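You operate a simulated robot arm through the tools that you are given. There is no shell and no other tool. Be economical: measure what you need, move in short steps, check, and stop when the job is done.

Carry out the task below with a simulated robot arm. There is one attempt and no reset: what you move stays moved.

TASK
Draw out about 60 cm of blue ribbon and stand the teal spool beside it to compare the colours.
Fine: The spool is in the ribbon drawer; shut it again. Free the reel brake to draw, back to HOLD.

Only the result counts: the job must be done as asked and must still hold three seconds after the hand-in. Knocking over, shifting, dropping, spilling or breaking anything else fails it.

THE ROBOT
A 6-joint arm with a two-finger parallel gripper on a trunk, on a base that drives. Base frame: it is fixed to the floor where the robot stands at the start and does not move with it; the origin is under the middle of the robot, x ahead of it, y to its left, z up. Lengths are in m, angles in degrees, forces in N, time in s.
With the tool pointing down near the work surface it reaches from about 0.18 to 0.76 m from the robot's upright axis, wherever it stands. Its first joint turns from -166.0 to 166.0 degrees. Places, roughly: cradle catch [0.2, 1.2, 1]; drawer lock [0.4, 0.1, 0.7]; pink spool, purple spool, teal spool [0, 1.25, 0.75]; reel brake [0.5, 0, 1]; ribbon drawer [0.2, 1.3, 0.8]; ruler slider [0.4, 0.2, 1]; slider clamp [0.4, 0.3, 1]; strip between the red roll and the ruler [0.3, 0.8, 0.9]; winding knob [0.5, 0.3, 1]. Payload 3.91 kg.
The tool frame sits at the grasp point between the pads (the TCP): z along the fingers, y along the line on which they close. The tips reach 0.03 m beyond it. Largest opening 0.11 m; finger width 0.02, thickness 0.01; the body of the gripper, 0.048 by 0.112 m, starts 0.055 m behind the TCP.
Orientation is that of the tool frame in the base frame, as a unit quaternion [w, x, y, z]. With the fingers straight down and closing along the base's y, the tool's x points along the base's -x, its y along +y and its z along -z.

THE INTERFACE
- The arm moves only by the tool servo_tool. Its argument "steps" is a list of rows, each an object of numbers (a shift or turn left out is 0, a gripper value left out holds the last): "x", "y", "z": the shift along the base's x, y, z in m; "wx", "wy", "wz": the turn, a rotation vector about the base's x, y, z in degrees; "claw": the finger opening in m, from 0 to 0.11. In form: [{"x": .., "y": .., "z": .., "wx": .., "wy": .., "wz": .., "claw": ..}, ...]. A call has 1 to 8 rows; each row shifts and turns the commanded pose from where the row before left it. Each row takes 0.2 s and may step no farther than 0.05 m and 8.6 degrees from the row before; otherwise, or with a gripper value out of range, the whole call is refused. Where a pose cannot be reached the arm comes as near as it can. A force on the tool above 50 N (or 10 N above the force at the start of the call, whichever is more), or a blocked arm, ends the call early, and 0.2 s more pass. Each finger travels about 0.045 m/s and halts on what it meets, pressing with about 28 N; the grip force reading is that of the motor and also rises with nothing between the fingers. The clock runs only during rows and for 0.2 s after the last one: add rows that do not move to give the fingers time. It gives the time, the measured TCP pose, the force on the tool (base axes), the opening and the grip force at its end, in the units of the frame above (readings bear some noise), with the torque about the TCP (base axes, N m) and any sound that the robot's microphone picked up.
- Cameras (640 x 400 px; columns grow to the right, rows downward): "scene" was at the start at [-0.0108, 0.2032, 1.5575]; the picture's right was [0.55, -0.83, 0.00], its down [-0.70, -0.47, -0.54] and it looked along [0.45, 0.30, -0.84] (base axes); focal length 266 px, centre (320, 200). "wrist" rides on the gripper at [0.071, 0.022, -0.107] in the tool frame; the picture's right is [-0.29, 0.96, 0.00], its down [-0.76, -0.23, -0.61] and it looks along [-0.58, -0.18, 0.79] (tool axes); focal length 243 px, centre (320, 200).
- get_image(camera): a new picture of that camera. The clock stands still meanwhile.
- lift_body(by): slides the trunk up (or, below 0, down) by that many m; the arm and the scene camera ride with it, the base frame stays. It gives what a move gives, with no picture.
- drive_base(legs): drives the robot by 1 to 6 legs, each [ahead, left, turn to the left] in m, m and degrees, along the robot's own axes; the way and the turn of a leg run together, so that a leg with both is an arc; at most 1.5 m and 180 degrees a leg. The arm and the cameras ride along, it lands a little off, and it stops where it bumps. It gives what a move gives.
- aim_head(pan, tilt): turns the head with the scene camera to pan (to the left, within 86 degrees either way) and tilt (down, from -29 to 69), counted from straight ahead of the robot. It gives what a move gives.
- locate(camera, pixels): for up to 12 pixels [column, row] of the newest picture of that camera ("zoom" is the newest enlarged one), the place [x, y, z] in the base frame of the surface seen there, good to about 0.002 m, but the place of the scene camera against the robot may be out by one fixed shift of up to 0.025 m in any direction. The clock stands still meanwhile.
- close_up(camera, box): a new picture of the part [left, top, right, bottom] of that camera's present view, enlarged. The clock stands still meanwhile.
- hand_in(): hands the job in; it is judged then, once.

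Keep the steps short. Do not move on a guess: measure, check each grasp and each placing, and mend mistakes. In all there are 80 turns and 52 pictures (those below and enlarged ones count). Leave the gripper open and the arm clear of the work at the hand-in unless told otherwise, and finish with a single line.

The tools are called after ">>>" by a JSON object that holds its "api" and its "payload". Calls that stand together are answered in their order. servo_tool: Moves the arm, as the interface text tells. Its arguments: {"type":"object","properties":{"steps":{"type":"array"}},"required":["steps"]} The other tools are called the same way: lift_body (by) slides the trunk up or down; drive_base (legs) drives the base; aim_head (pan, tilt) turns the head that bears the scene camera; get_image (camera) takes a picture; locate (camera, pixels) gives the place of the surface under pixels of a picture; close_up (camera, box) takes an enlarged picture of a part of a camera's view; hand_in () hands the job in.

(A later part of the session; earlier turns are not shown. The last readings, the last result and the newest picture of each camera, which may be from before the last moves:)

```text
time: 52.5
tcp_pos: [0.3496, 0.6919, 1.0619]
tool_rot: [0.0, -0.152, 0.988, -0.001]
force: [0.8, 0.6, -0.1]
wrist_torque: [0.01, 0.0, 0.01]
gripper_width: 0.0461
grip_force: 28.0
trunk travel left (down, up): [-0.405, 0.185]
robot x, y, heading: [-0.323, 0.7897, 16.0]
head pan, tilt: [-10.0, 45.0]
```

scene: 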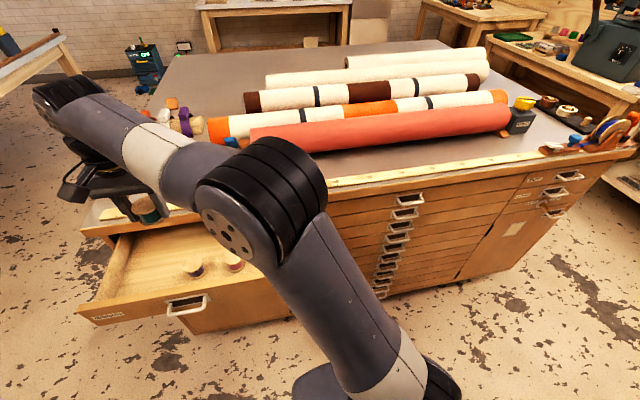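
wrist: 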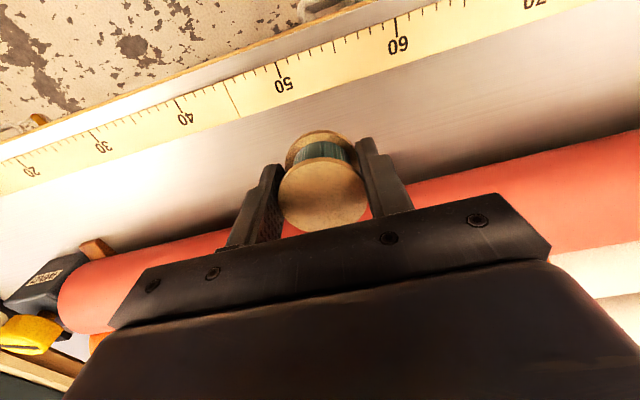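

Move back to n≈0.492 and descend to just above the bench.

>>> {"api": "servo_tool", "payload": {"steps": [{"x": -0.0393, "y": -0.0117}, {"z": -0.04}, {"z": -0.04}, {"z": -0.009}, {}]}}

>>> {"api": "get_image", "payload": {"camera": "wrist"}}

```text
time: 53.7
tcp_pos: [0.3125, 0.6792, 0.9725]
tool_rot: [-0.001, -0.153, 0.988, 0.0]
force: [0.3, -0.4, -0.1]
wrist_torque: [-0.02, 0.01, 0.01]
gripper_width: 0.0461
grip_force: 27.8
trunk travel left (down, up): [-0.405, 0.185]
robot x, y, heading: [-0.3245, 0.7893, 15.7]
head pan, tilt: [-10.0, 45.0]
```

```text
21 pictures are left
```

wrist: 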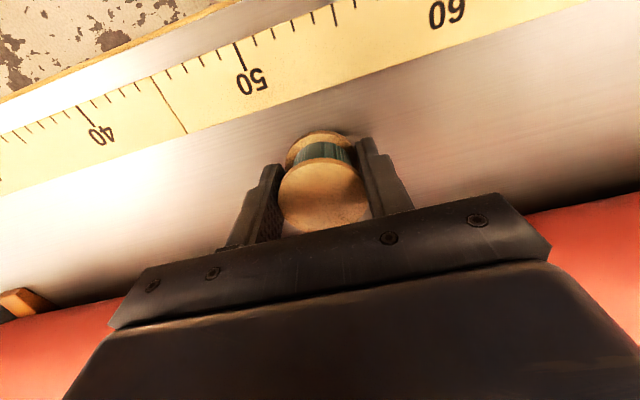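

Clear of ruler and roll. Creep down until contact.

>>> {"api": "servo_tool", "payload": {"steps": [{"z": -0.003}, {"z": -0.002}, {"z": -0.002}, {"z": -0.001}]}}

```text
time: 54.7
tcp_pos: [0.3115, 0.6794, 0.9647]
tool_rot: [0.0, -0.152, 0.988, 0.0]
force: [0.2, 0.1, -0.3]
wrist_torque: [-0.03, -0.01, 0.0]
gripper_width: 0.0463
grip_force: 28.2
trunk travel left (down, up): [-0.405, 0.185]
robot x, y, heading: [-0.325, 0.7869, 15.9]
head pan, tilt: [-10.0, 45.0]
```

>>> {"api": "servo_tool", "payload": {"steps": [{"z": -0.0015}, {"z": -0.0015}, {}]}}

```text
time: 55.5
tcp_pos: [0.3119, 0.6798, 0.9636]
tool_rot: [0.002, -0.153, 0.988, 0.0]
force: [3.9, -0.6, 13.8]
wrist_torque: [-0.01, -0.24, 0.01]
gripper_width: 0.0462
grip_force: 27.5
trunk travel left (down, up): [-0.405, 0.185]
robot x, y, heading: [-0.3234, 0.7866, 15.9]
head pan, tilt: [-10.0, 45.0]
```

Contact felt. Ease up 1 mm, open, then rise straight up.

>>> {"api": "servo_tool", "payload": {"steps": [{"z": 0.0012}, {"claw": 0.075}, {}, {"z": 0.03}, {"z": 0.04}, {"z": 0.04}, {}]}}

>>> {"api": "get_image", "payload": {"camera": "wrist"}}

```text
time: 57.1
tcp_pos: [0.3103, 0.6806, 1.0716]
tool_rot: [-0.001, -0.152, 0.988, 0.0]
force: [0.2, -1.0, -0.8]
wrist_torque: [0.03, 0.0, -0.07]
gripper_width: 0.0752
grip_force: 0.2
trunk travel left (down, up): [-0.405, 0.185]
robot x, y, heading: [-0.3243, 0.7876, 16.1]
head pan, tilt: [-10.0, 45.0]
```

```text
20 pictures are left
```

wrist: 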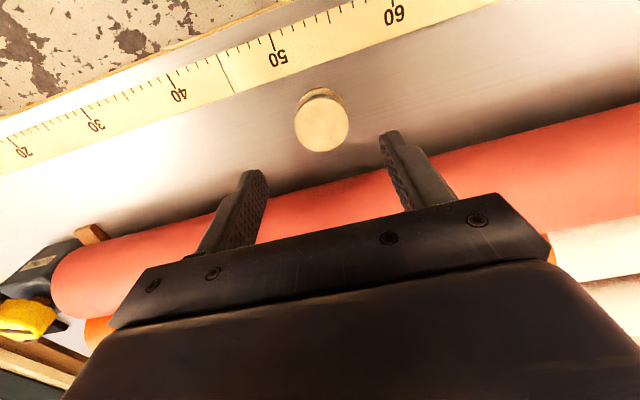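

The teal spool stands beside the 50 mark. Now shut the drawer: close fingers and go around to in front of the drawer handle.

>>> {"api": "servo_tool", "payload": {"steps": [{"x": -0.03485, "y": 0.0318, "claw": 0.0}, {"x": -0.03485, "y": 0.0318}, {"x": -0.03485, "y": 0.0318}, {"x": -0.03485, "y": 0.0318}, {"x": -0.03485, "y": 0.0318}, {"x": -0.03485, "y": 0.0318}, {"x": -0.03485, "y": 0.0318}, {"x": -0.03485, "y": 0.0318}]}}

>>> {"api": "servo_tool", "payload": {"steps": [{"x": -0.03485, "y": 0.0318}, {"x": -0.03485, "y": 0.0318}, {"x": -0.03485, "y": 0.0318}, {"x": -0.03485, "y": 0.0318}, {"x": -0.03485, "y": 0.0318}, {"x": -0.03485, "y": 0.0318}, {"x": -0.03485, "y": 0.0318}, {"x": -0.03485, "y": 0.0318}]}}

>>> {"api": "get_image", "payload": {"camera": "wrist"}}

```text
time: 58.9
tcp_pos: [0.0294, 0.9328, 1.0739]
tool_rot: [0.0, -0.151, 0.989, 0.0]
force: [0.3, 0.6, 0.4]
wrist_torque: [-0.01, -0.02, 0.06]
gripper_width: 0.0001
grip_force: 28.0
trunk travel left (down, up): [-0.405, 0.185]
robot x, y, heading: [-0.3236, 0.7893, 16.1]
head pan, tilt: [-10.0, 45.0]
```

```text
time: 60.7
tcp_pos: [-0.249, 1.1884, 1.0747]
tool_rot: [-0.001, -0.153, 0.988, 0.0]
force: [-0.9, -0.6, 0.3]
wrist_torque: [0.03, 0.02, -0.03]
gripper_width: 0.0
grip_force: 28.0
trunk travel left (down, up): [-0.405, 0.185]
robot x, y, heading: [-0.3249, 0.7911, 15.8]
head pan, tilt: [-10.0, 45.0]
```

```text
19 pictures are left
```

wrist: 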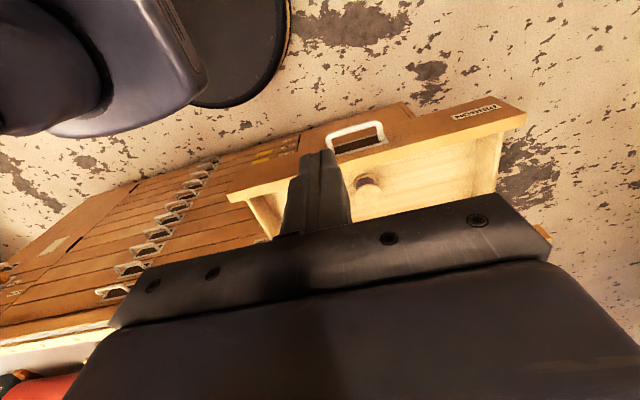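

>>> {"api": "locate", "payload": {"camera": "wrist", "pixels": [[333, 130], [355, 125], [378, 124], [400, 128], [480, 112], [240, 192], [450, 125]]}}

```text
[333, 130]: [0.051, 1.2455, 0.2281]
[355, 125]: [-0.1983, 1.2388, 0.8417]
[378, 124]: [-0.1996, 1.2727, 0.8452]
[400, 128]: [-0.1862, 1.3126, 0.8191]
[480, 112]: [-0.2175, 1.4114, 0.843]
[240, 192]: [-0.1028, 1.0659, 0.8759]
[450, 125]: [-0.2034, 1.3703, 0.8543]
```

Handle bar is at n≈0.164, s≈1.243. I shift over and descend in front of it.

>>> {"api": "servo_tool", "payload": {"steps": [{"x": -0.01, "y": 0.0335}, {"z": -0.045}, {"z": -0.045}, {"z": -0.045}, {"z": -0.045}, {"z": -0.043}, {}]}}

>>> {"api": "servo_tool", "payload": {"steps": [{"x": 0.0287, "y": 0.0086}, {"x": 0.0287, "y": 0.0086}, {"x": 0.0287, "y": 0.0086}, {"x": 0.0287, "y": 0.0086}, {"x": 0.0287, "y": 0.0086}, {"x": 0.0287, "y": 0.0086}]}}

```text
time: 62.3
tcp_pos: [-0.2578, 1.2224, 0.8492]
tool_rot: [-0.001, -0.153, 0.988, 0.0]
force: [-0.4, 0.2, 0.0]
wrist_torque: [-0.04, 0.02, -0.03]
gripper_width: 0.0002
grip_force: 27.5
trunk travel left (down, up): [-0.405, 0.185]
robot x, y, heading: [-0.3234, 0.789, 16.0]
head pan, tilt: [-10.0, 45.0]
```

```text
time: 63.7
tcp_pos: [-0.0862, 1.2745, 0.8504]
tool_rot: [-0.001, -0.152, 0.988, -0.001]
force: [-0.2, 0.1, 0.8]
wrist_torque: [0.0, 0.01, 0.0]
gripper_width: 0.0001
grip_force: 27.1
trunk travel left (down, up): [-0.405, 0.185]
robot x, y, heading: [-0.3251, 0.789, 15.9]
head pan, tilt: [-10.0, 45.0]
```

Low force; continue the last 7 cm slowly.

>>> {"api": "servo_tool", "payload": {"steps": [{"x": 0.0192, "y": 0.0057}, {"x": 0.0192, "y": 0.0057}, {"x": 0.0144, "y": 0.0043}, {"x": 0.0096, "y": 0.0029}, {"x": 0.0048, "y": 0.0014}]}}

>>> {"api": "get_image", "payload": {"camera": "wrist"}}

```text
time: 64.9
tcp_pos: [-0.0292, 1.2926, 0.8509]
tool_rot: [-0.006, -0.156, 0.988, -0.005]
force: [-15.5, -11.1, 7.3]
wrist_torque: [1.13, -1.48, 0.02]
gripper_width: 0.0
grip_force: 28.0
trunk travel left (down, up): [-0.405, 0.185]
robot x, y, heading: [-0.326, 0.7895, 15.8]
head pan, tilt: [-10.0, 45.0]
stopped in row 5: the force on the tool passed its limit at 54 N (the readings are from after the stop); the commanded pose is now the measured one
```

```text
18 pictures are left
```

wrist: 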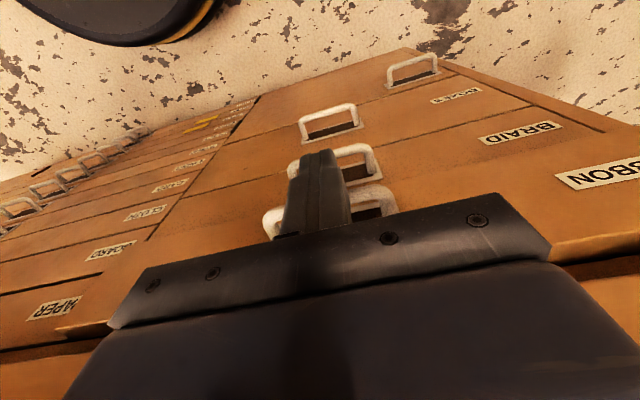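

>>> {"api": "locate", "payload": {"camera": "wrist", "pixels": [[450, 180], [430, 130], [480, 200], [520, 195], [400, 110], [600, 175], [130, 240], [272, 225], [385, 195], [620, 225]]}}

```text
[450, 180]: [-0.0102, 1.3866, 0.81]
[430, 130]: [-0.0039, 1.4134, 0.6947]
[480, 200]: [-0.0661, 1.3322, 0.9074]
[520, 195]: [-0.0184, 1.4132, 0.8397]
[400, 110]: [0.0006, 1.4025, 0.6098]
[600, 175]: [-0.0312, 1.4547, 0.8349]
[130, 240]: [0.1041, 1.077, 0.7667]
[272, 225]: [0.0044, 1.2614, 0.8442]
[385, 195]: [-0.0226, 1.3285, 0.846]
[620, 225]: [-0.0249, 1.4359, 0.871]
```

The drawer face is still ~13 mm proud (n 0.387 vs 0.400); the gripper body likely met the bench edge. I back off, tilt the fingers forward 24°, and push again.

>>> {"api": "servo_tool", "payload": {"steps": [{"x": -0.0287, "y": -0.0086}, {"wx": 2.29, "wy": -7.66}, {"wx": 2.29, "wy": -7.66}, {"wx": 2.29, "wy": -7.66}, {"x": 0.0144, "y": 0.0043}, {"x": 0.0144, "y": 0.0043}, {"x": 0.0077, "y": 0.0023}]}}

>>> {"api": "servo_tool", "payload": {"steps": [{"x": 0.0048, "y": 0.0014}, {"x": 0.0038, "y": 0.0011}, {"x": 0.0029, "y": 0.0009}]}}

>>> {"api": "get_image", "payload": {"camera": "wrist"}}

```text
time: 66.5
tcp_pos: [-0.0185, 1.2935, 0.8478]
tool_rot: [0.201, -0.151, 0.968, 0.024]
force: [0.4, -0.3, -0.2]
wrist_torque: [0.0, 0.04, 0.02]
gripper_width: 0.0002
grip_force: 28.4
trunk travel left (down, up): [-0.405, 0.185]
robot x, y, heading: [-0.3284, 0.7902, 16.1]
head pan, tilt: [-10.0, 45.0]
```

```text
time: 67.2
tcp_pos: [-0.0154, 1.2966, 0.845]
tool_rot: [0.195, -0.154, 0.968, 0.021]
force: [-8.5, -3.1, 0.4]
wrist_torque: [-0.01, 0.05, -0.02]
gripper_width: 0.0001
grip_force: 28.0
trunk travel left (down, up): [-0.405, 0.185]
robot x, y, heading: [-0.3252, 0.7866, 16.4]
head pan, tilt: [-10.0, 45.0]
stopped in row 3: the force on the tool passed its limit at 54 N (the readings are from after the stop); the commanded pose is now the measured one
```

```text
17 pictures are left
```

wrist: 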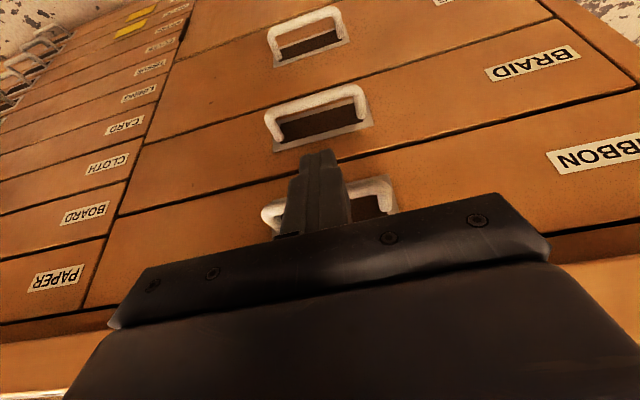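

>>> {"api": "locate", "payload": {"camera": "wrist", "pixels": [[430, 175], [520, 185], [600, 120], [430, 120], [150, 240], [200, 170], [380, 188], [270, 215], [70, 245], [500, 40]]}}

```text
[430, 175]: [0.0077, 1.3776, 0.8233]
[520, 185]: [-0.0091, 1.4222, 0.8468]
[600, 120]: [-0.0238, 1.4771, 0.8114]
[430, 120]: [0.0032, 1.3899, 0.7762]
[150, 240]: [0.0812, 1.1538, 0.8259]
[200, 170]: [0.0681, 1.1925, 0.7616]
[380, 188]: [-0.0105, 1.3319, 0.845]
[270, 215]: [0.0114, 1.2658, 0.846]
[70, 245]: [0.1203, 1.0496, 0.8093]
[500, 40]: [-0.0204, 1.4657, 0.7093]
```

The ribbon face is now flush (n≈0.400) with its neighbours: drawer shut. I back off, straighten the tool, rise, and drive right 0.6 m along the bench.

>>> {"api": "servo_tool", "payload": {"steps": [{"x": -0.0287, "y": -0.0086}, {"x": -0.0383, "y": -0.0114}, {"x": -0.0383, "y": -0.0114, "z": 0.02, "wx": -2.29, "wy": 7.66}, {"x": -0.0287, "y": -0.0086, "z": 0.045, "wx": -2.29, "wy": 7.66}, {"z": 0.045, "wx": -2.29, "wy": 7.66}, {"z": 0.045, "claw": 0.05}, {"z": 0.045}, {"z": 0.04}]}}

>>> {"api": "drive_base", "payload": {"legs": [[0, -0.6, 0]]}}

>>> {"api": "get_image", "payload": {"camera": "scene"}}

```text
refused: row 4 steps farther than a row can; nothing moved
```

```text
time: 70.6
tcp_pos: [0.1542, 0.7171, 0.8449]
tool_rot: [0.195, -0.156, 0.968, 0.02]
force: [-0.2, -0.1, -0.6]
wrist_torque: [-0.01, 0.02, -0.01]
gripper_width: 0.0001
grip_force: 28.8
trunk travel left (down, up): [-0.405, 0.185]
robot x, y, heading: [-0.1525, 0.2026, 16.4]
head pan, tilt: [-10.0, 45.0]
```

```text
16 pictures are left
```

scene: 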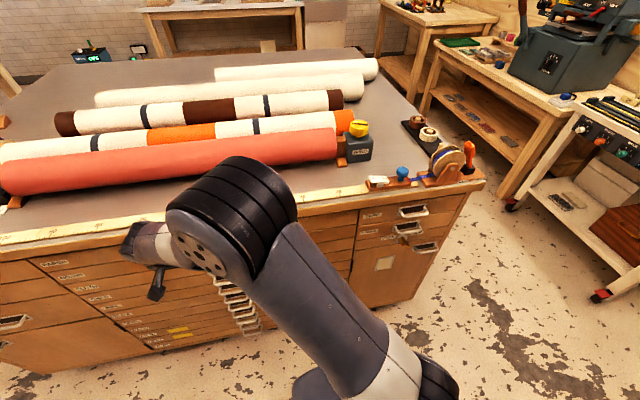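

My retract was refused but the drive went on; no contact force is reported. I retract now properly and then check that the drawers are unaffected.

>>> {"api": "servo_tool", "payload": {"steps": [{"x": -0.0287, "y": -0.0086}, {"x": -0.0383, "y": -0.0114}, {"x": -0.0383, "y": -0.0114, "z": 0.02}, {"z": 0.045, "wx": -2.29, "wy": 7.66}, {"z": 0.045, "wx": -2.29, "wy": 7.66}, {"z": 0.045, "wx": -2.29, "wy": 7.66, "claw": 0.05}, {"z": 0.045}, {"z": 0.04}]}}

>>> {"api": "aim_head", "payload": {"pan": 50, "tilt": 35}}

>>> {"api": "get_image", "payload": {"camera": "scene"}}

```text
time: 72.4
tcp_pos: [0.0476, 0.684, 1.0876]
tool_rot: [-0.011, -0.16, 0.987, -0.007]
force: [0.3, 0.8, 0.0]
wrist_torque: [-0.04, -0.01, 0.0]
gripper_width: 0.0499
grip_force: 0.1
trunk travel left (down, up): [-0.405, 0.185]
robot x, y, heading: [-0.153, 0.2077, 16.6]
head pan, tilt: [-10.0, 45.0]
```

```text
time: 73.7
tcp_pos: [0.0483, 0.684, 1.0847]
tool_rot: [-0.011, -0.16, 0.987, -0.005]
force: [-0.6, 1.2, -0.2]
wrist_torque: [0.02, -0.01, 0.05]
gripper_width: 0.0503
grip_force: 0.1
trunk travel left (down, up): [-0.405, 0.185]
robot x, y, heading: [-0.1564, 0.2073, 16.5]
head pan, tilt: [50.0, 35.0]
```

```text
15 pictures are left
```

scene: 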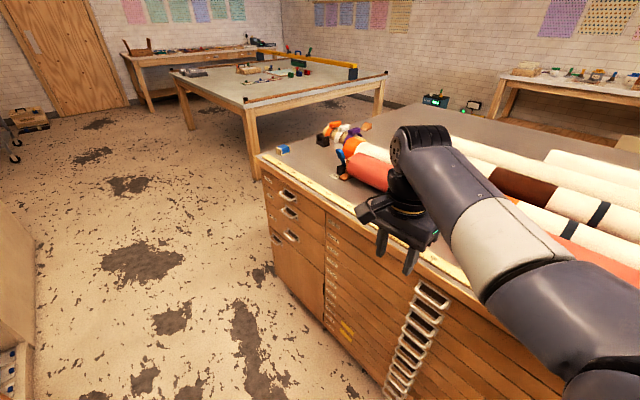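

>>> {"api": "locate", "payload": {"camera": "scene", "pixels": [[272, 182], [272, 196], [310, 210], [310, 225], [272, 215], [375, 270], [375, 285]]}}

>>> {"api": "aim_head", "payload": {"pan": -10, "tilt": 45}}

>>> {"api": "close_up", "payload": {"camera": "scene", "box": [340, 110, 500, 210]}}

>>> {"api": "locate", "payload": {"camera": "zoom", "pixels": [[255, 245], [255, 262], [275, 290], [515, 135], [515, 185], [140, 290], [510, 160], [230, 300], [340, 290], [520, 290], [300, 270], [575, 300]]}}

```text
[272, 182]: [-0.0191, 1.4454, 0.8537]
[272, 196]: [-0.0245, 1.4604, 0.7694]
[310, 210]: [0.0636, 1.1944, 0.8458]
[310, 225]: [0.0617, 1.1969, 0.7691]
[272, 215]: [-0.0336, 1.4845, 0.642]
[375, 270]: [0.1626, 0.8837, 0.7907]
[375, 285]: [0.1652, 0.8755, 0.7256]
```

```text
time: 75.0
tcp_pos: [0.0476, 0.6839, 1.086]
tool_rot: [-0.011, -0.16, 0.987, -0.006]
force: [0.5, 0.0, 0.9]
wrist_torque: [-0.01, 0.02, 0.0]
gripper_width: 0.0499
grip_force: 0.1
trunk travel left (down, up): [-0.405, 0.185]
robot x, y, heading: [-0.1583, 0.2087, 16.2]
head pan, tilt: [-10.0, 45.0]
```

```text
4.00 times, centred on (420, 160) of scene
```

zoom: 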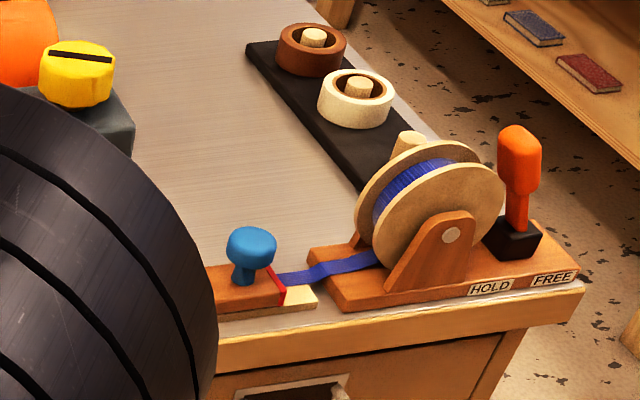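

```text
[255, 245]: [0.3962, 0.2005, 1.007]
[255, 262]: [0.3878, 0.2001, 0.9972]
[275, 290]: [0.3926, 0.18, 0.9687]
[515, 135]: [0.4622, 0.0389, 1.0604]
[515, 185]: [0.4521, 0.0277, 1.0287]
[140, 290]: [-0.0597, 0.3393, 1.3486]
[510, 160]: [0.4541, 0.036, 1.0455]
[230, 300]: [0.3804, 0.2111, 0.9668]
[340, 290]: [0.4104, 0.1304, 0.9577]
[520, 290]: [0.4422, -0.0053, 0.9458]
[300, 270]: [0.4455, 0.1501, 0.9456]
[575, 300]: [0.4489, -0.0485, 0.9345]
```

Drawers all flush. The brake lever leans toward HOLD, tip near s≈-0.11, n≈0.456 (scene shift removed). I raise the trunk 0.1 m and carry the open gripper over to that corner for a wrist view.

>>> {"api": "lift_body", "payload": {"by": 0.1}}

>>> {"api": "servo_tool", "payload": {"steps": [{"x": 0.0225, "y": -0.03825, "wx": 0.88, "wy": -1.13, "wz": -1.8}, {"x": 0.0225, "y": -0.03825}, {"x": 0.0225, "y": -0.03825}, {"x": 0.0225, "y": -0.03825}, {"x": 0.0225, "y": -0.03825}, {"x": 0.0225, "y": -0.03825}, {"x": 0.0225, "y": -0.03825}, {"x": 0.0225, "y": -0.03825}]}}

>>> {"api": "servo_tool", "payload": {"steps": [{"x": 0.0225, "y": -0.03825}, {"x": 0.0225, "y": -0.03825}, {"x": 0.0225, "y": -0.03825}, {"x": 0.0225, "y": -0.03825}, {"x": 0.0225, "y": -0.03825}, {"x": 0.0225, "y": -0.03825}, {"x": 0.0225, "y": -0.03825}]}}

>>> {"api": "get_image", "payload": {"camera": "wrist"}}

```text
time: 76.4
tcp_pos: [0.0472, 0.6847, 1.1867]
tool_rot: [-0.011, -0.159, 0.987, -0.007]
force: [0.4, -0.2, -0.6]
wrist_torque: [0.0, -0.02, 0.04]
gripper_width: 0.0501
grip_force: 0.0
trunk travel left (down, up): [-0.505, 0.085]
robot x, y, heading: [-0.1556, 0.2042, 16.6]
head pan, tilt: [-10.0, 45.0]
```

```text
time: 78.2
tcp_pos: [0.2272, 0.379, 1.1864]
tool_rot: [0.001, -0.145, 0.989, 0.001]
force: [-0.9, 0.3, -0.4]
wrist_torque: [-0.02, -0.01, 0.04]
gripper_width: 0.0499
grip_force: 0.1
trunk travel left (down, up): [-0.505, 0.085]
robot x, y, heading: [-0.1526, 0.2079, 16.6]
head pan, tilt: [-10.0, 45.0]
```

```text
time: 79.8
tcp_pos: [0.3851, 0.1118, 1.1863]
tool_rot: [0.0, -0.146, 0.989, 0.001]
force: [0.0, -0.1, 0.1]
wrist_torque: [-0.01, -0.01, 0.0]
gripper_width: 0.0502
grip_force: 0.0
trunk travel left (down, up): [-0.505, 0.085]
robot x, y, heading: [-0.1569, 0.2072, 16.8]
head pan, tilt: [-10.0, 45.0]
```

```text
13 pictures are left
```

wrist: 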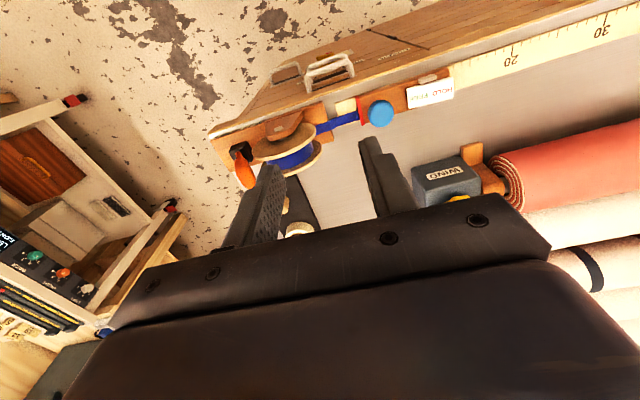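

>>> {"api": "locate", "payload": {"camera": "wrist", "pixels": [[246, 180], [243, 165], [239, 150], [380, 113], [369, 113], [392, 113], [358, 105], [415, 98], [447, 92], [288, 165], [318, 155], [297, 150]]}}

>>> {"api": "close_up", "payload": {"camera": "wrist", "box": [200, 60, 460, 220]}}

```text
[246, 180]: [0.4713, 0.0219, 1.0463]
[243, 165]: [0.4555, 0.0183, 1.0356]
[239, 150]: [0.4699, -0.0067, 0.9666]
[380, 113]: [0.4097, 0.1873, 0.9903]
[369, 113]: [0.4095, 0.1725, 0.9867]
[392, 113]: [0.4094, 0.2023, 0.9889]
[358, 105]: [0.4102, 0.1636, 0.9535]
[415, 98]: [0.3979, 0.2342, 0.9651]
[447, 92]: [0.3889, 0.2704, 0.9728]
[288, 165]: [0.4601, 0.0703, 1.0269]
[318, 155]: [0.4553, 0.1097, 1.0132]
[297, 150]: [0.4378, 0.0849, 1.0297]
```

```text
2.46 times, centred on (330, 140) of wrist
```

zoom: 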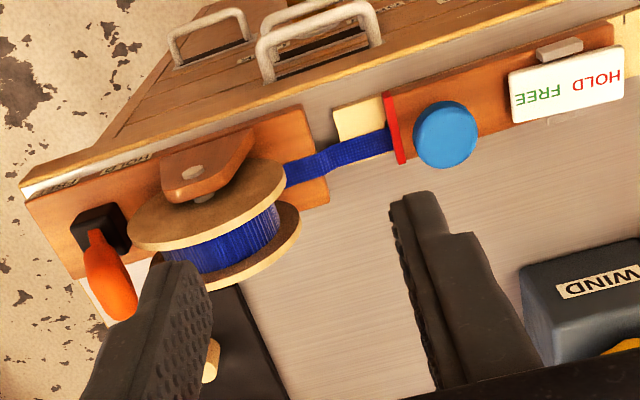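

Precise values: lever tip s≈-0.114, n≈0.450, z≈1.047. I straddle its handle with the fingers (one each side along the bench) and come down to tip level clear of the reel.

>>> {"api": "servo_tool", "payload": {"steps": [{"x": 0.0268, "y": -0.0327, "claw": 0.06}, {"x": 0.0268, "y": -0.0327}, {"x": 0.0267, "y": -0.0327}, {"z": -0.04}, {"z": -0.04}, {}]}}

>>> {"api": "get_image", "payload": {"camera": "wrist"}}

```text
time: 81.2
tcp_pos: [0.4651, 0.0163, 1.1043]
tool_rot: [0.001, -0.145, 0.99, 0.0]
force: [0.4, -0.2, -0.1]
wrist_torque: [-0.01, 0.0, -0.01]
gripper_width: 0.0597
grip_force: 0.1
trunk travel left (down, up): [-0.505, 0.085]
robot x, y, heading: [-0.1514, 0.2046, 16.5]
head pan, tilt: [-10.0, 45.0]
```

```text
11 pictures are left
```

wrist: 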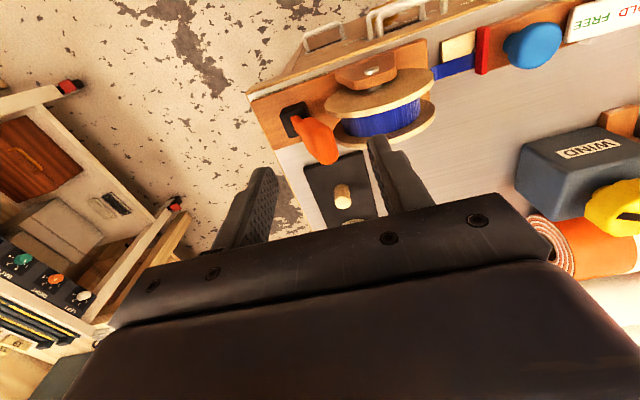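

Lever is between the fingers. Descend to z 1.05 and sweep toward FREE (-s) by 6.5 cm.

>>> {"api": "servo_tool", "payload": {"steps": [{"z": -0.03}, {"z": -0.024}, {"x": 0.0031, "y": -0.0105}, {"x": 0.0031, "y": -0.0105}, {"x": 0.0031, "y": -0.0105}, {"x": 0.0031, "y": -0.0105}, {"x": 0.0031, "y": -0.0105}, {"x": 0.0031, "y": -0.0105}]}}

>>> {"api": "get_image", "payload": {"camera": "wrist"}}

```text
time: 81.9
tcp_pos: [0.4663, 0.0114, 1.0641]
tool_rot: [0.012, -0.146, 0.989, -0.002]
force: [-9.6, 2.6, 19.1]
wrist_torque: [0.82, 0.63, 0.26]
gripper_width: 0.063
grip_force: 2.6
trunk travel left (down, up): [-0.505, 0.085]
robot x, y, heading: [-0.1584, 0.2066, 16.4]
head pan, tilt: [-10.0, 45.0]
stopped in row 3: the force on the tool passed its limit at 59 N (the readings are from after the stop); the commanded pose is now the measured one
```

```text
10 pictures are left
```

wrist: 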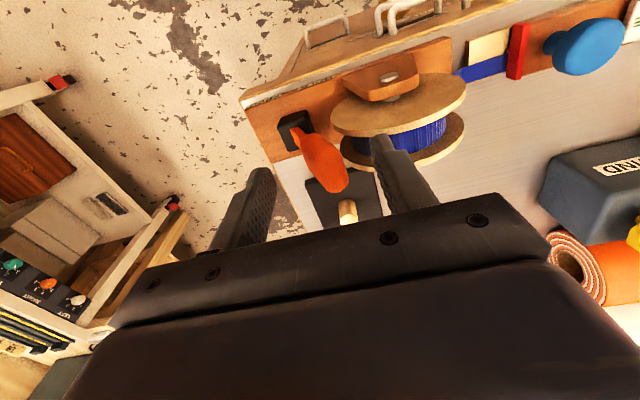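

The +s finger touched the reel flange. I rise first, then measure the reel rim and lever.

>>> {"api": "locate", "payload": {"camera": "wrist", "pixels": [[335, 115], [350, 128], [400, 120], [460, 85], [345, 145], [355, 160], [330, 190], [325, 165], [340, 178], [302, 130], [400, 85]]}}

>>> {"api": "servo_tool", "payload": {"steps": [{"z": 0.02}, {"x": 0.0029, "y": -0.0096, "wx": -1.2}, {}]}}

```text
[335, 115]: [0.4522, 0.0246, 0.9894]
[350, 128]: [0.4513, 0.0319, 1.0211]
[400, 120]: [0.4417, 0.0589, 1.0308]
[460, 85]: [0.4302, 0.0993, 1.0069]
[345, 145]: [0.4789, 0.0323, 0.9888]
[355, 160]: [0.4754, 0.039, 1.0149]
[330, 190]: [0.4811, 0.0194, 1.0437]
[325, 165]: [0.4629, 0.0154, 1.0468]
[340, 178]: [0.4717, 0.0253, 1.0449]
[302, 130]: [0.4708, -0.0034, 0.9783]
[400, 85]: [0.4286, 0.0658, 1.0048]
```

```text
time: 82.7
tcp_pos: [0.4724, 0.0011, 1.079]
tool_rot: [0.007, -0.145, 0.989, -0.013]
force: [-0.4, -0.5, -0.5]
wrist_torque: [0.01, 0.02, -0.01]
gripper_width: 0.06
grip_force: 0.0
trunk travel left (down, up): [-0.505, 0.085]
robot x, y, heading: [-0.1505, 0.2107, 16.7]
head pan, tilt: [-10.0, 45.0]
```

Reel: centre s≈-0.065, R≈0.041; lever handle right side s≈-0.106. Now I level the tool, descend to 1.062 right beside the handle, and sweep to FREE.

>>> {"api": "servo_tool", "payload": {"steps": [{"wx": 1.36, "wy": 1.0}, {"z": -0.009}, {"z": -0.008}, {}, {"x": 0.0029, "y": -0.0096}, {"x": 0.0029, "y": -0.0096, "z": -0.004}, {"x": 0.0029, "y": -0.0096, "z": -0.004}]}}

```text
time: 84.3
tcp_pos: [0.4797, -0.0284, 1.0552]
tool_rot: [0.0, -0.145, 0.989, 0.001]
force: [0.0, -0.1, -0.6]
wrist_torque: [0.0, -0.03, 0.01]
gripper_width: 0.0596
grip_force: 0.0
trunk travel left (down, up): [-0.505, 0.085]
robot x, y, heading: [-0.1567, 0.2086, 16.5]
head pan, tilt: [-10.0, 45.0]
```

>>> {"api": "servo_tool", "payload": {"steps": [{"x": 0.0029, "y": -0.0096}, {"x": 0.0023, "y": -0.0077}, {}]}}

>>> {"api": "get_image", "payload": {"camera": "wrist"}}

```text
time: 85.1
tcp_pos: [0.4849, -0.0444, 1.0558]
tool_rot: [0.0, -0.145, 0.989, 0.002]
force: [0.0, 0.3, 0.4]
wrist_torque: [0.02, 0.03, -0.01]
gripper_width: 0.0599
grip_force: 0.1
trunk travel left (down, up): [-0.505, 0.085]
robot x, y, heading: [-0.1531, 0.2101, 16.7]
head pan, tilt: [-10.0, 45.0]
```

```text
9 pictures are left
```

wrist: 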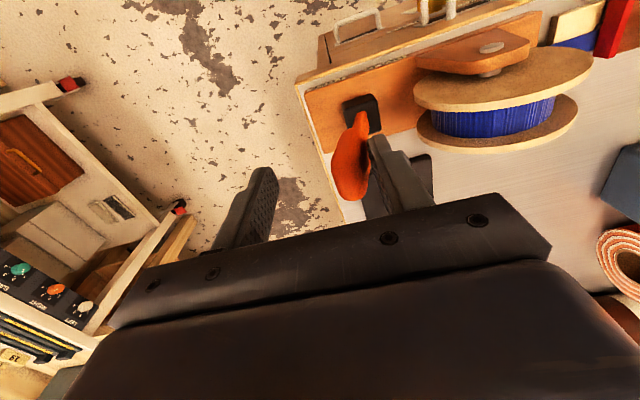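

The lever is now over on the FREE side. A few mm more to reach its stop.

>>> {"api": "servo_tool", "payload": {"steps": [{"x": 0.0011, "y": -0.0038}, {"x": 0.0011, "y": -0.0038}, {"x": 0.0009, "y": -0.0029}, {}]}}

>>> {"api": "locate", "payload": {"camera": "wrist", "pixels": [[350, 185], [345, 160], [365, 190], [358, 125]]}}

```text
time: 86.1
tcp_pos: [0.4894, -0.0538, 1.0544]
tool_rot: [0.0, -0.145, 0.989, 0.001]
force: [0.6, -1.3, -1.0]
wrist_torque: [-0.03, 0.01, 0.06]
gripper_width: 0.0601
grip_force: 0.1
trunk travel left (down, up): [-0.505, 0.085]
robot x, y, heading: [-0.1553, 0.2094, 16.6]
head pan, tilt: [-10.0, 45.0]
```

```text
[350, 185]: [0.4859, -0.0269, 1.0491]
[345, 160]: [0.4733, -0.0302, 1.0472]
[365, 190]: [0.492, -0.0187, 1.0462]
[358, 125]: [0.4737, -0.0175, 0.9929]
```

>>> {"api": "servo_tool", "payload": {"steps": [{"x": 0.0011, "y": -0.0038}, {"x": 0.0011, "y": -0.0038}, {"x": 0.0011, "y": -0.0038}, {}]}}

>>> {"api": "get_image", "payload": {"camera": "wrist"}}

```text
time: 87.1
tcp_pos: [0.4901, -0.0653, 1.0556]
tool_rot: [0.0, -0.145, 0.989, 0.001]
force: [0.2, 0.2, -0.2]
wrist_torque: [0.02, 0.0, -0.03]
gripper_width: 0.0601
grip_force: 0.0
trunk travel left (down, up): [-0.505, 0.085]
robot x, y, heading: [-0.1547, 0.2093, 16.8]
head pan, tilt: [-10.0, 45.0]
```

```text
8 pictures are left
```

wrist: 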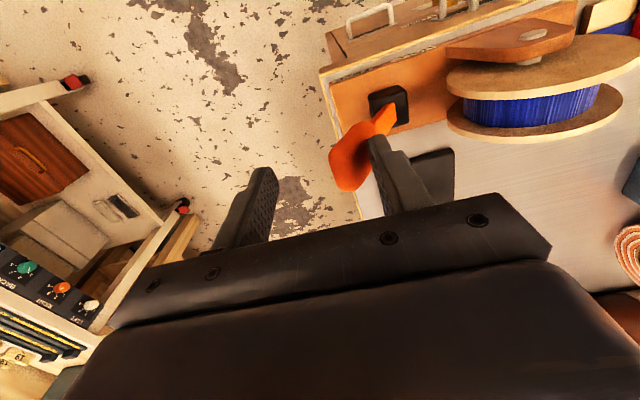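

Brake is fully over to FREE. Rise and move above the blue knob at (0.410, 0.187), open, descend and grip it.

>>> {"api": "servo_tool", "payload": {"steps": [{"z": 0.04}, {"z": 0.04}, {"x": -0.0134, "y": 0.0421}, {"x": -0.0134, "y": 0.0421}, {"x": -0.0134, "y": 0.0421}, {"x": -0.0134, "y": 0.0421}, {"x": -0.0134, "y": 0.0421}, {"x": -0.0134, "y": 0.0421}]}}

>>> {"api": "servo_tool", "payload": {"steps": [{"z": -0.045}, {"z": -0.045}, {"z": -0.042}, {}, {"claw": 0.02}, {}, {}, {}]}}

>>> {"api": "get_image", "payload": {"camera": "wrist"}}

```text
time: 88.9
tcp_pos: [0.3878, 0.1992, 1.1417]
tool_rot: [-0.001, -0.145, 0.989, 0.001]
force: [-0.2, 0.8, -0.5]
wrist_torque: [0.0, -0.04, -0.03]
gripper_width: 0.06
grip_force: 0.0
out of reach, approached as far as the arm can: row 2
trunk travel left (down, up): [-0.505, 0.085]
robot x, y, heading: [-0.1526, 0.2056, 16.5]
head pan, tilt: [-10.0, 45.0]
```

```text
time: 90.7
tcp_pos: [0.3858, 0.1971, 1.0055]
tool_rot: [-0.002, -0.145, 0.989, 0.002]
force: [-4.3, -2.4, -1.6]
wrist_torque: [-0.1, 0.17, -0.06]
gripper_width: 0.0209
grip_force: 1.1
trunk travel left (down, up): [-0.505, 0.085]
robot x, y, heading: [-0.1585, 0.2071, 16.8]
head pan, tilt: [-10.0, 45.0]
```

```text
7 pictures are left
```

wrist: 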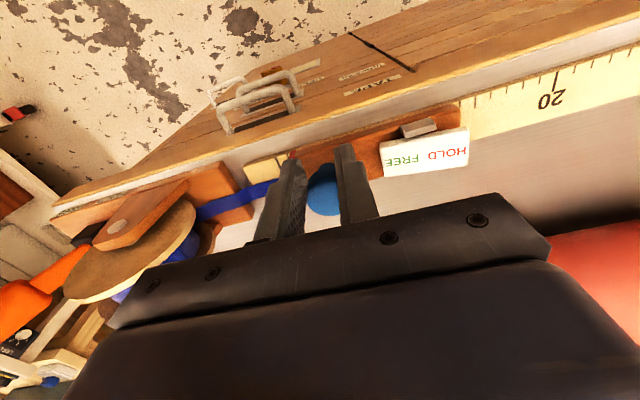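

The gripper ended 2.5 cm short of the knob (an unreachable row shifted the command). Open, rise, correct, and descend again.

>>> {"api": "servo_tool", "payload": {"steps": [{"claw": 0.06}, {}, {"z": 0.04}, {"x": 0.024, "y": -0.0098}, {}, {"z": -0.03}, {"z": -0.02}, {}]}}

>>> {"api": "servo_tool", "payload": {"steps": [{"claw": 0.01}, {}, {}, {}]}}

>>> {"api": "get_image", "payload": {"camera": "wrist"}}

```text
time: 92.2
tcp_pos: [0.4132, 0.187, 1.019]
tool_rot: [0.012, -0.147, 0.989, 0.0]
force: [-7.5, -0.4, 26.1]
wrist_torque: [0.68, 0.58, 0.48]
gripper_width: 0.0605
grip_force: 1.2
trunk travel left (down, up): [-0.505, 0.085]
robot x, y, heading: [-0.1548, 0.2077, 16.5]
head pan, tilt: [-10.0, 45.0]
stopped in row 7: the force on the tool passed its limit at 71 N (the readings are from after the stop); the commanded pose is now the measured one
```

```text
time: 93.2
tcp_pos: [0.4151, 0.1904, 1.0183]
tool_rot: [0.015, -0.146, 0.989, 0.0]
force: [-5.1, 2.0, 18.7]
wrist_torque: [0.1, 0.39, -0.11]
gripper_width: 0.0128
grip_force: 2.8
trunk travel left (down, up): [-0.505, 0.085]
robot x, y, heading: [-0.1578, 0.2097, 16.7]
head pan, tilt: [-10.0, 45.0]
stopped in row 4: the force on the tool passed its limit at 50 N (the readings are from after the stop); the commanded pose is now the measured one
```

```text
6 pictures are left
```

wrist: 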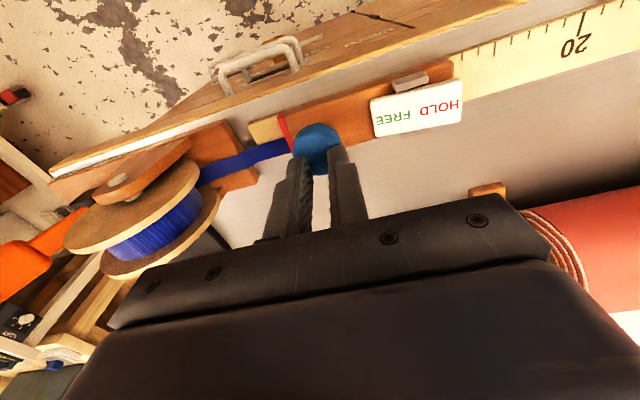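

The fingers sit on the knob's edge; the wide opening probably caught the clamp rocker. I measure knob and rocker, then rise.

>>> {"api": "locate", "payload": {"camera": "wrist", "pixels": [[310, 135], [325, 135], [318, 128], [318, 145], [375, 115], [378, 130], [455, 110], [285, 130], [301, 140], [335, 140], [410, 85]]}}

>>> {"api": "servo_tool", "payload": {"steps": [{"z": 0.03, "claw": 0.044}, {}, {}]}}

```text
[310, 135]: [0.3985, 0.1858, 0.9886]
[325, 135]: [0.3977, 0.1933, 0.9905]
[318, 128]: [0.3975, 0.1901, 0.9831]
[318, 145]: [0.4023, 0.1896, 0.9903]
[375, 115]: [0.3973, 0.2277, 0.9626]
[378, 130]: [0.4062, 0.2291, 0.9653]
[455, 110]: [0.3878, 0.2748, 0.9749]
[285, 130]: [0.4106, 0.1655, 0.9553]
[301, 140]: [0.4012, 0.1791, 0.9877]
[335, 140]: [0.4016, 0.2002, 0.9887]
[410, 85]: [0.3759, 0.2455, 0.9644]
```

```text
time: 94.0
tcp_pos: [0.416, 0.1892, 1.0442]
tool_rot: [0.012, -0.146, 0.989, -0.001]
force: [0.1, 0.1, -0.7]
wrist_torque: [-0.01, 0.02, -0.01]
gripper_width: 0.0442
grip_force: 0.0
trunk travel left (down, up): [-0.505, 0.085]
robot x, y, heading: [-0.1528, 0.2086, 16.6]
head pan, tilt: [-10.0, 45.0]
```

>>> {"api": "servo_tool", "payload": {"steps": [{"x": -0.0065, "y": -0.0015, "wy": 1.37}, {}, {"z": -0.02}, {"z": -0.015}, {"z": -0.01}, {}, {"claw": 0.015}, {}]}}

>>> {"api": "servo_tool", "payload": {"steps": [{}, {}]}}

```text
time: 95.8
tcp_pos: [0.4086, 0.1876, 1.0012]
tool_rot: [0.0, -0.146, 0.989, 0.001]
force: [-0.4, 2.3, -0.9]
wrist_torque: [0.14, -0.05, 0.01]
gripper_width: 0.0314
grip_force: 41.6
trunk travel left (down, up): [-0.505, 0.085]
robot x, y, heading: [-0.1579, 0.2066, 16.8]
head pan, tilt: [-10.0, 45.0]
```

```text
time: 96.4
tcp_pos: [0.4097, 0.1885, 1.0011]
tool_rot: [0.0, -0.146, 0.989, 0.002]
force: [-2.1, 2.6, -2.0]
wrist_torque: [0.16, 0.03, 0.01]
gripper_width: 0.0314
grip_force: 45.3
trunk travel left (down, up): [-0.505, 0.085]
robot x, y, heading: [-0.1544, 0.2113, 16.8]
head pan, tilt: [-10.0, 45.0]
```

Knob gripped (31 mm). Test pull 4 cm along the ruler.

>>> {"api": "servo_tool", "payload": {"steps": [{"x": -0.0031, "y": 0.0095}, {"x": -0.0047, "y": 0.01426}, {"x": -0.0047, "y": 0.01426}, {}]}}

```text
time: 97.4
tcp_pos: [0.3986, 0.2237, 1.001]
tool_rot: [0.0, -0.146, 0.989, 0.002]
force: [-4.5, -3.3, -7.0]
wrist_torque: [0.03, -0.31, -0.08]
gripper_width: 0.0315
grip_force: 45.1
trunk travel left (down, up): [-0.505, 0.085]
robot x, y, heading: [-0.1549, 0.2052, 16.8]
head pan, tilt: [-10.0, 45.0]
```

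It slides freely. Continue in two runs.

>>> {"api": "servo_tool", "payload": {"steps": [{"x": -0.01088, "y": 0.03327}, {"x": -0.01088, "y": 0.03327}, {"x": -0.01088, "y": 0.03327}, {"x": -0.01088, "y": 0.03327}, {"x": -0.01088, "y": 0.03327}, {"x": -0.01088, "y": 0.03327}, {"x": -0.01088, "y": 0.03327}, {"x": -0.01088, "y": 0.03327}]}}

```text
time: 99.2
tcp_pos: [0.3105, 0.4937, 1.0005]
tool_rot: [0.001, -0.146, 0.989, 0.003]
force: [-5.9, 0.2, -10.6]
wrist_torque: [-0.69, 0.84, -0.01]
gripper_width: 0.0313
grip_force: 45.0
trunk travel left (down, up): [-0.505, 0.085]
robot x, y, heading: [-0.1535, 0.2069, 16.5]
head pan, tilt: [-10.0, 45.0]
```

>>> {"api": "servo_tool", "payload": {"steps": [{"x": -0.0111, "y": 0.03327}, {"x": -0.0111, "y": 0.03327}, {"x": -0.0111, "y": 0.03327}, {"x": -0.0111, "y": 0.03327}, {"x": -0.0111, "y": 0.03327}, {"x": -0.0111, "y": 0.03327}, {"x": -0.0111, "y": 0.03327}, {"x": -0.0111, "y": 0.03327}]}}

>>> {"api": "get_image", "payload": {"camera": "wrist"}}

```text
time: 101.0
tcp_pos: [0.2228, 0.7606, 1.0006]
tool_rot: [0.001, -0.147, 0.989, 0.003]
force: [14.9, 7.0, -13.4]
wrist_torque: [-0.16, -0.36, -0.13]
gripper_width: 0.0312
grip_force: 44.9
trunk travel left (down, up): [-0.505, 0.085]
robot x, y, heading: [-0.1552, 0.2112, 16.5]
head pan, tilt: [-10.0, 45.0]
```

```text
5 pictures are left
```

wrist: 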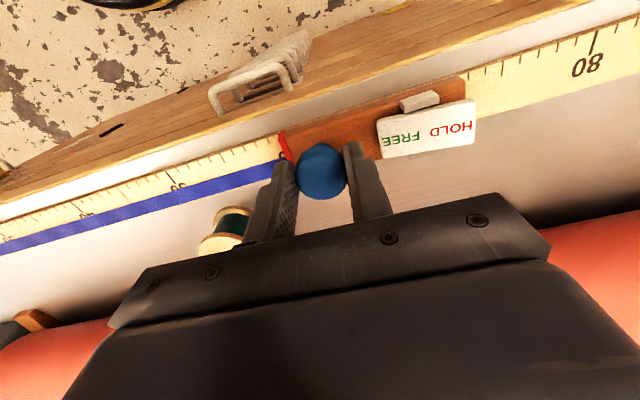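

The red mark stands at the 60 and the blue ribbon lies along the ruler next to the teal spool. Release the knob, rise, and check it stays.

>>> {"api": "servo_tool", "payload": {"steps": [{"x": -0.001, "claw": 0.05}, {}, {"z": 0.04}, {"z": 0.04}, {"z": 0.022}, {}, {}]}}

>>> {"api": "get_image", "payload": {"camera": "wrist"}}

```text
time: 102.6
tcp_pos: [0.2185, 0.7587, 1.1036]
tool_rot: [0.0, -0.146, 0.989, 0.002]
force: [0.5, -0.5, -0.4]
wrist_torque: [-0.01, 0.01, 0.06]
gripper_width: 0.0503
grip_force: 0.0
trunk travel left (down, up): [-0.505, 0.085]
robot x, y, heading: [-0.1593, 0.2128, 16.7]
head pan, tilt: [-10.0, 45.0]
```

```text
4 pictures are left
```

wrist: 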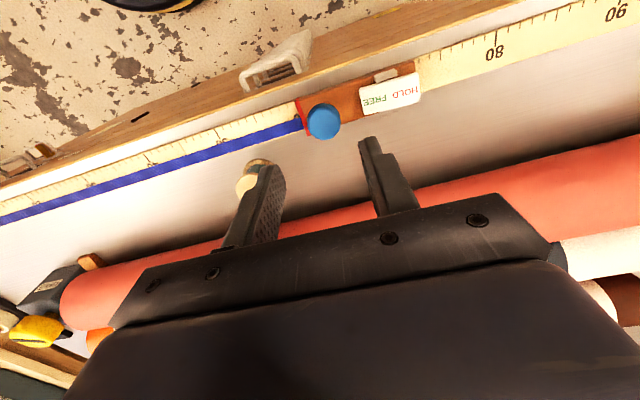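

>>> {"api": "locate", "payload": {"camera": "wrist", "pixels": [[323, 120], [300, 112], [303, 120], [494, 55], [250, 180], [270, 140]]}}

>>> {"api": "servo_tool", "payload": {"steps": [{"x": 0.01355, "y": -0.04065, "claw": 0.0}, {"x": 0.01355, "y": -0.04065}, {"x": 0.01355, "y": -0.04065}, {"x": 0.01355, "y": -0.04065}, {"x": 0.01355, "y": -0.04065}, {"x": 0.01355, "y": -0.04065}, {"x": 0.01355, "y": -0.04065}]}}

>>> {"api": "servo_tool", "payload": {"steps": [{"x": 0.01355, "y": -0.04065}, {"x": 0.01355, "y": -0.04065}, {"x": 0.01355, "y": -0.04065}, {"x": 0.01355, "y": -0.04065}, {"x": 0.01355, "y": -0.04065}, {"x": 0.01355, "y": -0.04065}, {"x": 0.01355, "y": -0.04065}]}}

>>> {"api": "servo_tool", "payload": {"steps": [{"x": 0.01355, "y": -0.04065}, {"x": 0.01355, "y": -0.04065}, {"x": 0.01355, "y": -0.04065}, {"x": 0.01355, "y": -0.04065}, {"x": 0.01355, "y": -0.04065}, {"x": 0.01355, "y": -0.04065}, {"x": 0.01355, "y": -0.04065}]}}

```text
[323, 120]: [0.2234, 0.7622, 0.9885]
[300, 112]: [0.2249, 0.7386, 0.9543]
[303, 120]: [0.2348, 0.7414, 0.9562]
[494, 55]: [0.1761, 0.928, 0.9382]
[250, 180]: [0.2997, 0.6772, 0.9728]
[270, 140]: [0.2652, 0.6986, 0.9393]
```

```text
time: 104.2
tcp_pos: [0.3162, 0.4735, 1.1049]
tool_rot: [-0.001, -0.145, 0.989, 0.002]
force: [0.0, -0.2, 0.3]
wrist_torque: [0.02, -0.02, 0.0]
gripper_width: 0.0001
grip_force: 27.7
trunk travel left (down, up): [-0.505, 0.085]
robot x, y, heading: [-0.1554, 0.2049, 16.8]
head pan, tilt: [-10.0, 45.0]
```

```text
time: 105.8
tcp_pos: [0.4084, 0.1902, 1.104]
tool_rot: [0.0, -0.147, 0.989, 0.002]
force: [0.1, -0.3, 0.1]
wrist_torque: [0.03, 0.0, 0.0]
gripper_width: 0.0001
grip_force: 27.9
trunk travel left (down, up): [-0.505, 0.085]
robot x, y, heading: [-0.1516, 0.2075, 16.6]
head pan, tilt: [-10.0, 45.0]
```

```text
time: 107.4
tcp_pos: [0.4902, -0.0627, 1.103]
tool_rot: [0.001, -0.146, 0.989, 0.002]
force: [-0.1, -0.5, -1.1]
wrist_torque: [0.01, 0.0, 0.02]
gripper_width: 0.0
grip_force: 28.4
out of reach, approached as far as the arm can: row 7
trunk travel left (down, up): [-0.505, 0.085]
robot x, y, heading: [-0.1553, 0.2087, 16.8]
head pan, tilt: [-10.0, 45.0]
```

Slider stayed at 60. The arm is at its reach limit just over the lever, so I drive the base 6 cm to the right.

>>> {"api": "drive_base", "payload": {"legs": [[0, -0.06, 0]]}}

>>> {"api": "get_image", "payload": {"camera": "wrist"}}

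```text
time: 108.4
tcp_pos: [0.5087, -0.1212, 1.103]
tool_rot: [0.001, -0.146, 0.989, 0.002]
force: [0.0, 0.3, 0.8]
wrist_torque: [0.02, 0.03, 0.03]
gripper_width: 0.0001
grip_force: 27.8
trunk travel left (down, up): [-0.505, 0.085]
robot x, y, heading: [-0.1383, 0.1524, 16.7]
head pan, tilt: [-10.0, 45.0]
```

```text
3 pictures are left
```

wrist: 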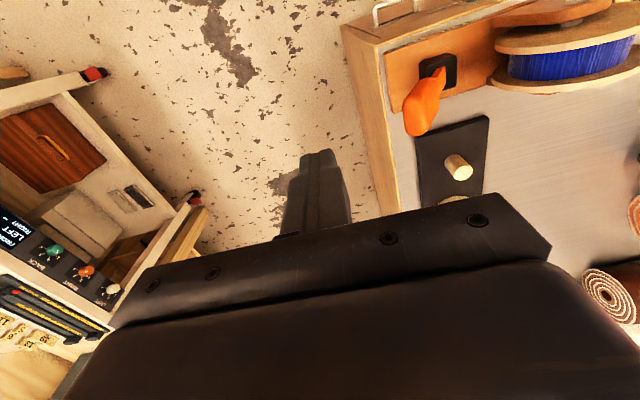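

>>> {"api": "locate", "payload": {"camera": "wrist", "pixels": [[420, 125], [418, 105], [410, 115], [432, 115], [405, 128], [437, 78], [440, 68]]}}

```text
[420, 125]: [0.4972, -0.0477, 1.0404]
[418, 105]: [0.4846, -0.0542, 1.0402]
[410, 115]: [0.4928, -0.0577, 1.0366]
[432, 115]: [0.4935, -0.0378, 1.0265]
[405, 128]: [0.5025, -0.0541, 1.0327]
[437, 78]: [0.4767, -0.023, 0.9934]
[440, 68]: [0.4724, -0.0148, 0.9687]
```

Lever is clearly to my +s side (centre s≈-0.188). Descend and push it back toward HOLD.

>>> {"api": "servo_tool", "payload": {"steps": [{"z": -0.03}, {"z": -0.028}, {"x": -0.0045, "y": 0.0143}, {"x": -0.0045, "y": 0.0143}, {"x": -0.0045, "y": 0.0143}, {"x": -0.0036, "y": 0.0114}, {"x": -0.0036, "y": 0.0114}, {"x": -0.0036, "y": 0.0114}]}}

>>> {"api": "servo_tool", "payload": {"steps": [{"x": -0.003, "y": 0.0095, "z": 0.003}, {"x": -0.003, "y": 0.0095}, {"x": -0.003, "y": 0.0095}, {"x": -0.0015, "y": 0.0048}, {}]}}

>>> {"api": "get_image", "payload": {"camera": "wrist"}}

```text
time: 110.2
tcp_pos: [0.4848, -0.0435, 1.05]
tool_rot: [0.005, -0.147, 0.989, -0.001]
force: [8.1, -5.4, 32.2]
wrist_torque: [0.35, 0.3, -0.01]
gripper_width: 0.0
grip_force: 28.3
trunk travel left (down, up): [-0.505, 0.085]
robot x, y, heading: [-0.1358, 0.1491, 16.8]
head pan, tilt: [-10.0, 45.0]
```

```text
time: 111.4
tcp_pos: [0.4739, -0.0089, 1.0484]
tool_rot: [0.001, -0.146, 0.989, 0.001]
force: [0.3, 0.0, 0.2]
wrist_torque: [0.01, 0.01, 0.01]
gripper_width: 0.0
grip_force: 28.1
trunk travel left (down, up): [-0.505, 0.085]
robot x, y, heading: [-0.1363, 0.1441, 16.7]
head pan, tilt: [-10.0, 45.0]
```

```text
2 pictures are left
```

wrist: 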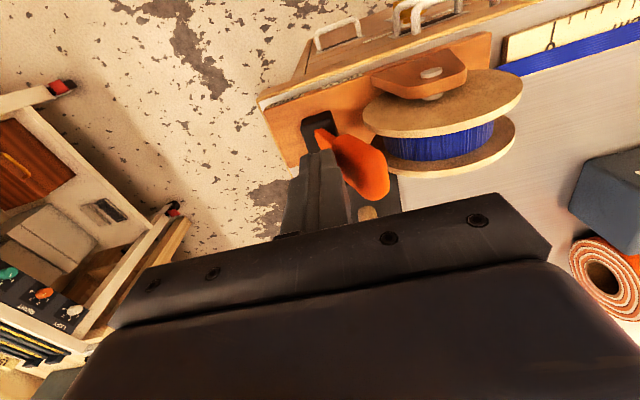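

>>> {"api": "locate", "payload": {"camera": "wrist", "pixels": [[365, 160], [375, 185], [385, 175], [350, 140], [370, 170], [330, 140]]}}

```text
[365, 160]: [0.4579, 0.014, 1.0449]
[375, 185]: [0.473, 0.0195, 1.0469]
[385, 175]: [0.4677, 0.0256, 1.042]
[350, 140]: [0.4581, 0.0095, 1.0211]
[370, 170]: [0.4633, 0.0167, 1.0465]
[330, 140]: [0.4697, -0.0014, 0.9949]
```

The lever tip is back at its original HOLD position (s≈-0.116). One 2 mm nudge, then retreat to the right, rise, and open the gripper.

>>> {"api": "servo_tool", "payload": {"steps": [{"x": -0.0006, "y": 0.0019}, {}, {"x": 0.006, "y": -0.019}, {"x": 0.006, "y": -0.019}, {"z": 0.04}, {"x": -0.0287, "y": -0.0086, "z": 0.02}, {"x": -0.0335, "y": -0.01, "claw": 0.06}, {"x": -0.0335, "y": -0.01}]}}

>>> {"api": "servo_tool", "payload": {"steps": [{"x": -0.0383, "y": -0.0115}, {"x": -0.0383, "y": -0.0115}, {"x": -0.0383, "y": -0.0115}, {"x": -0.0383, "y": -0.0115}]}}

>>> {"api": "aim_head", "payload": {"pan": -2, "tilt": 45}}

>>> {"api": "get_image", "payload": {"camera": "scene"}}

```text
time: 113.2
tcp_pos: [0.3888, -0.0772, 1.1067]
tool_rot: [0.002, -0.146, 0.989, 0.002]
force: [0.4, -0.2, 0.2]
wrist_torque: [0.01, 0.03, 0.01]
gripper_width: 0.0504
grip_force: 0.0
trunk travel left (down, up): [-0.505, 0.085]
robot x, y, heading: [-0.1389, 0.1503, 16.8]
head pan, tilt: [-10.0, 45.0]
```

```text
time: 114.2
tcp_pos: [0.2358, -0.1214, 1.1094]
tool_rot: [0.001, -0.146, 0.989, 0.002]
force: [0.0, -0.4, 0.1]
wrist_torque: [-0.04, 0.02, 0.0]
gripper_width: 0.0598
grip_force: 0.0
trunk travel left (down, up): [-0.505, 0.085]
robot x, y, heading: [-0.1385, 0.1475, 16.5]
head pan, tilt: [-10.0, 45.0]
```

```text
time: 114.9
tcp_pos: [0.2354, -0.1209, 1.1087]
tool_rot: [0.001, -0.146, 0.989, 0.001]
force: [-0.4, 0.2, -0.4]
wrist_torque: [-0.01, -0.01, 0.0]
gripper_width: 0.06
grip_force: 0.0
trunk travel left (down, up): [-0.505, 0.085]
robot x, y, heading: [-0.1355, 0.1481, 16.5]
head pan, tilt: [-2.0, 45.0]
```

```text
1 pictures are left
```

scene: 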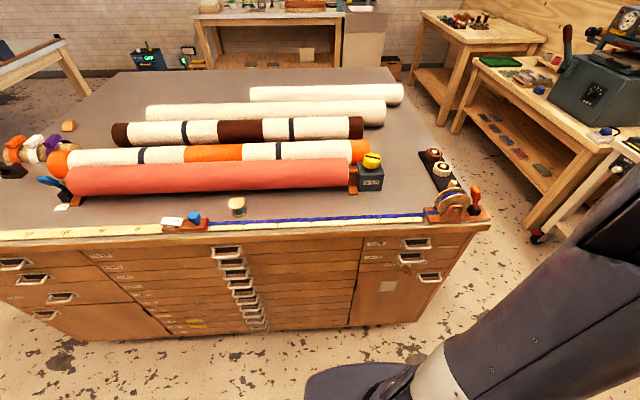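

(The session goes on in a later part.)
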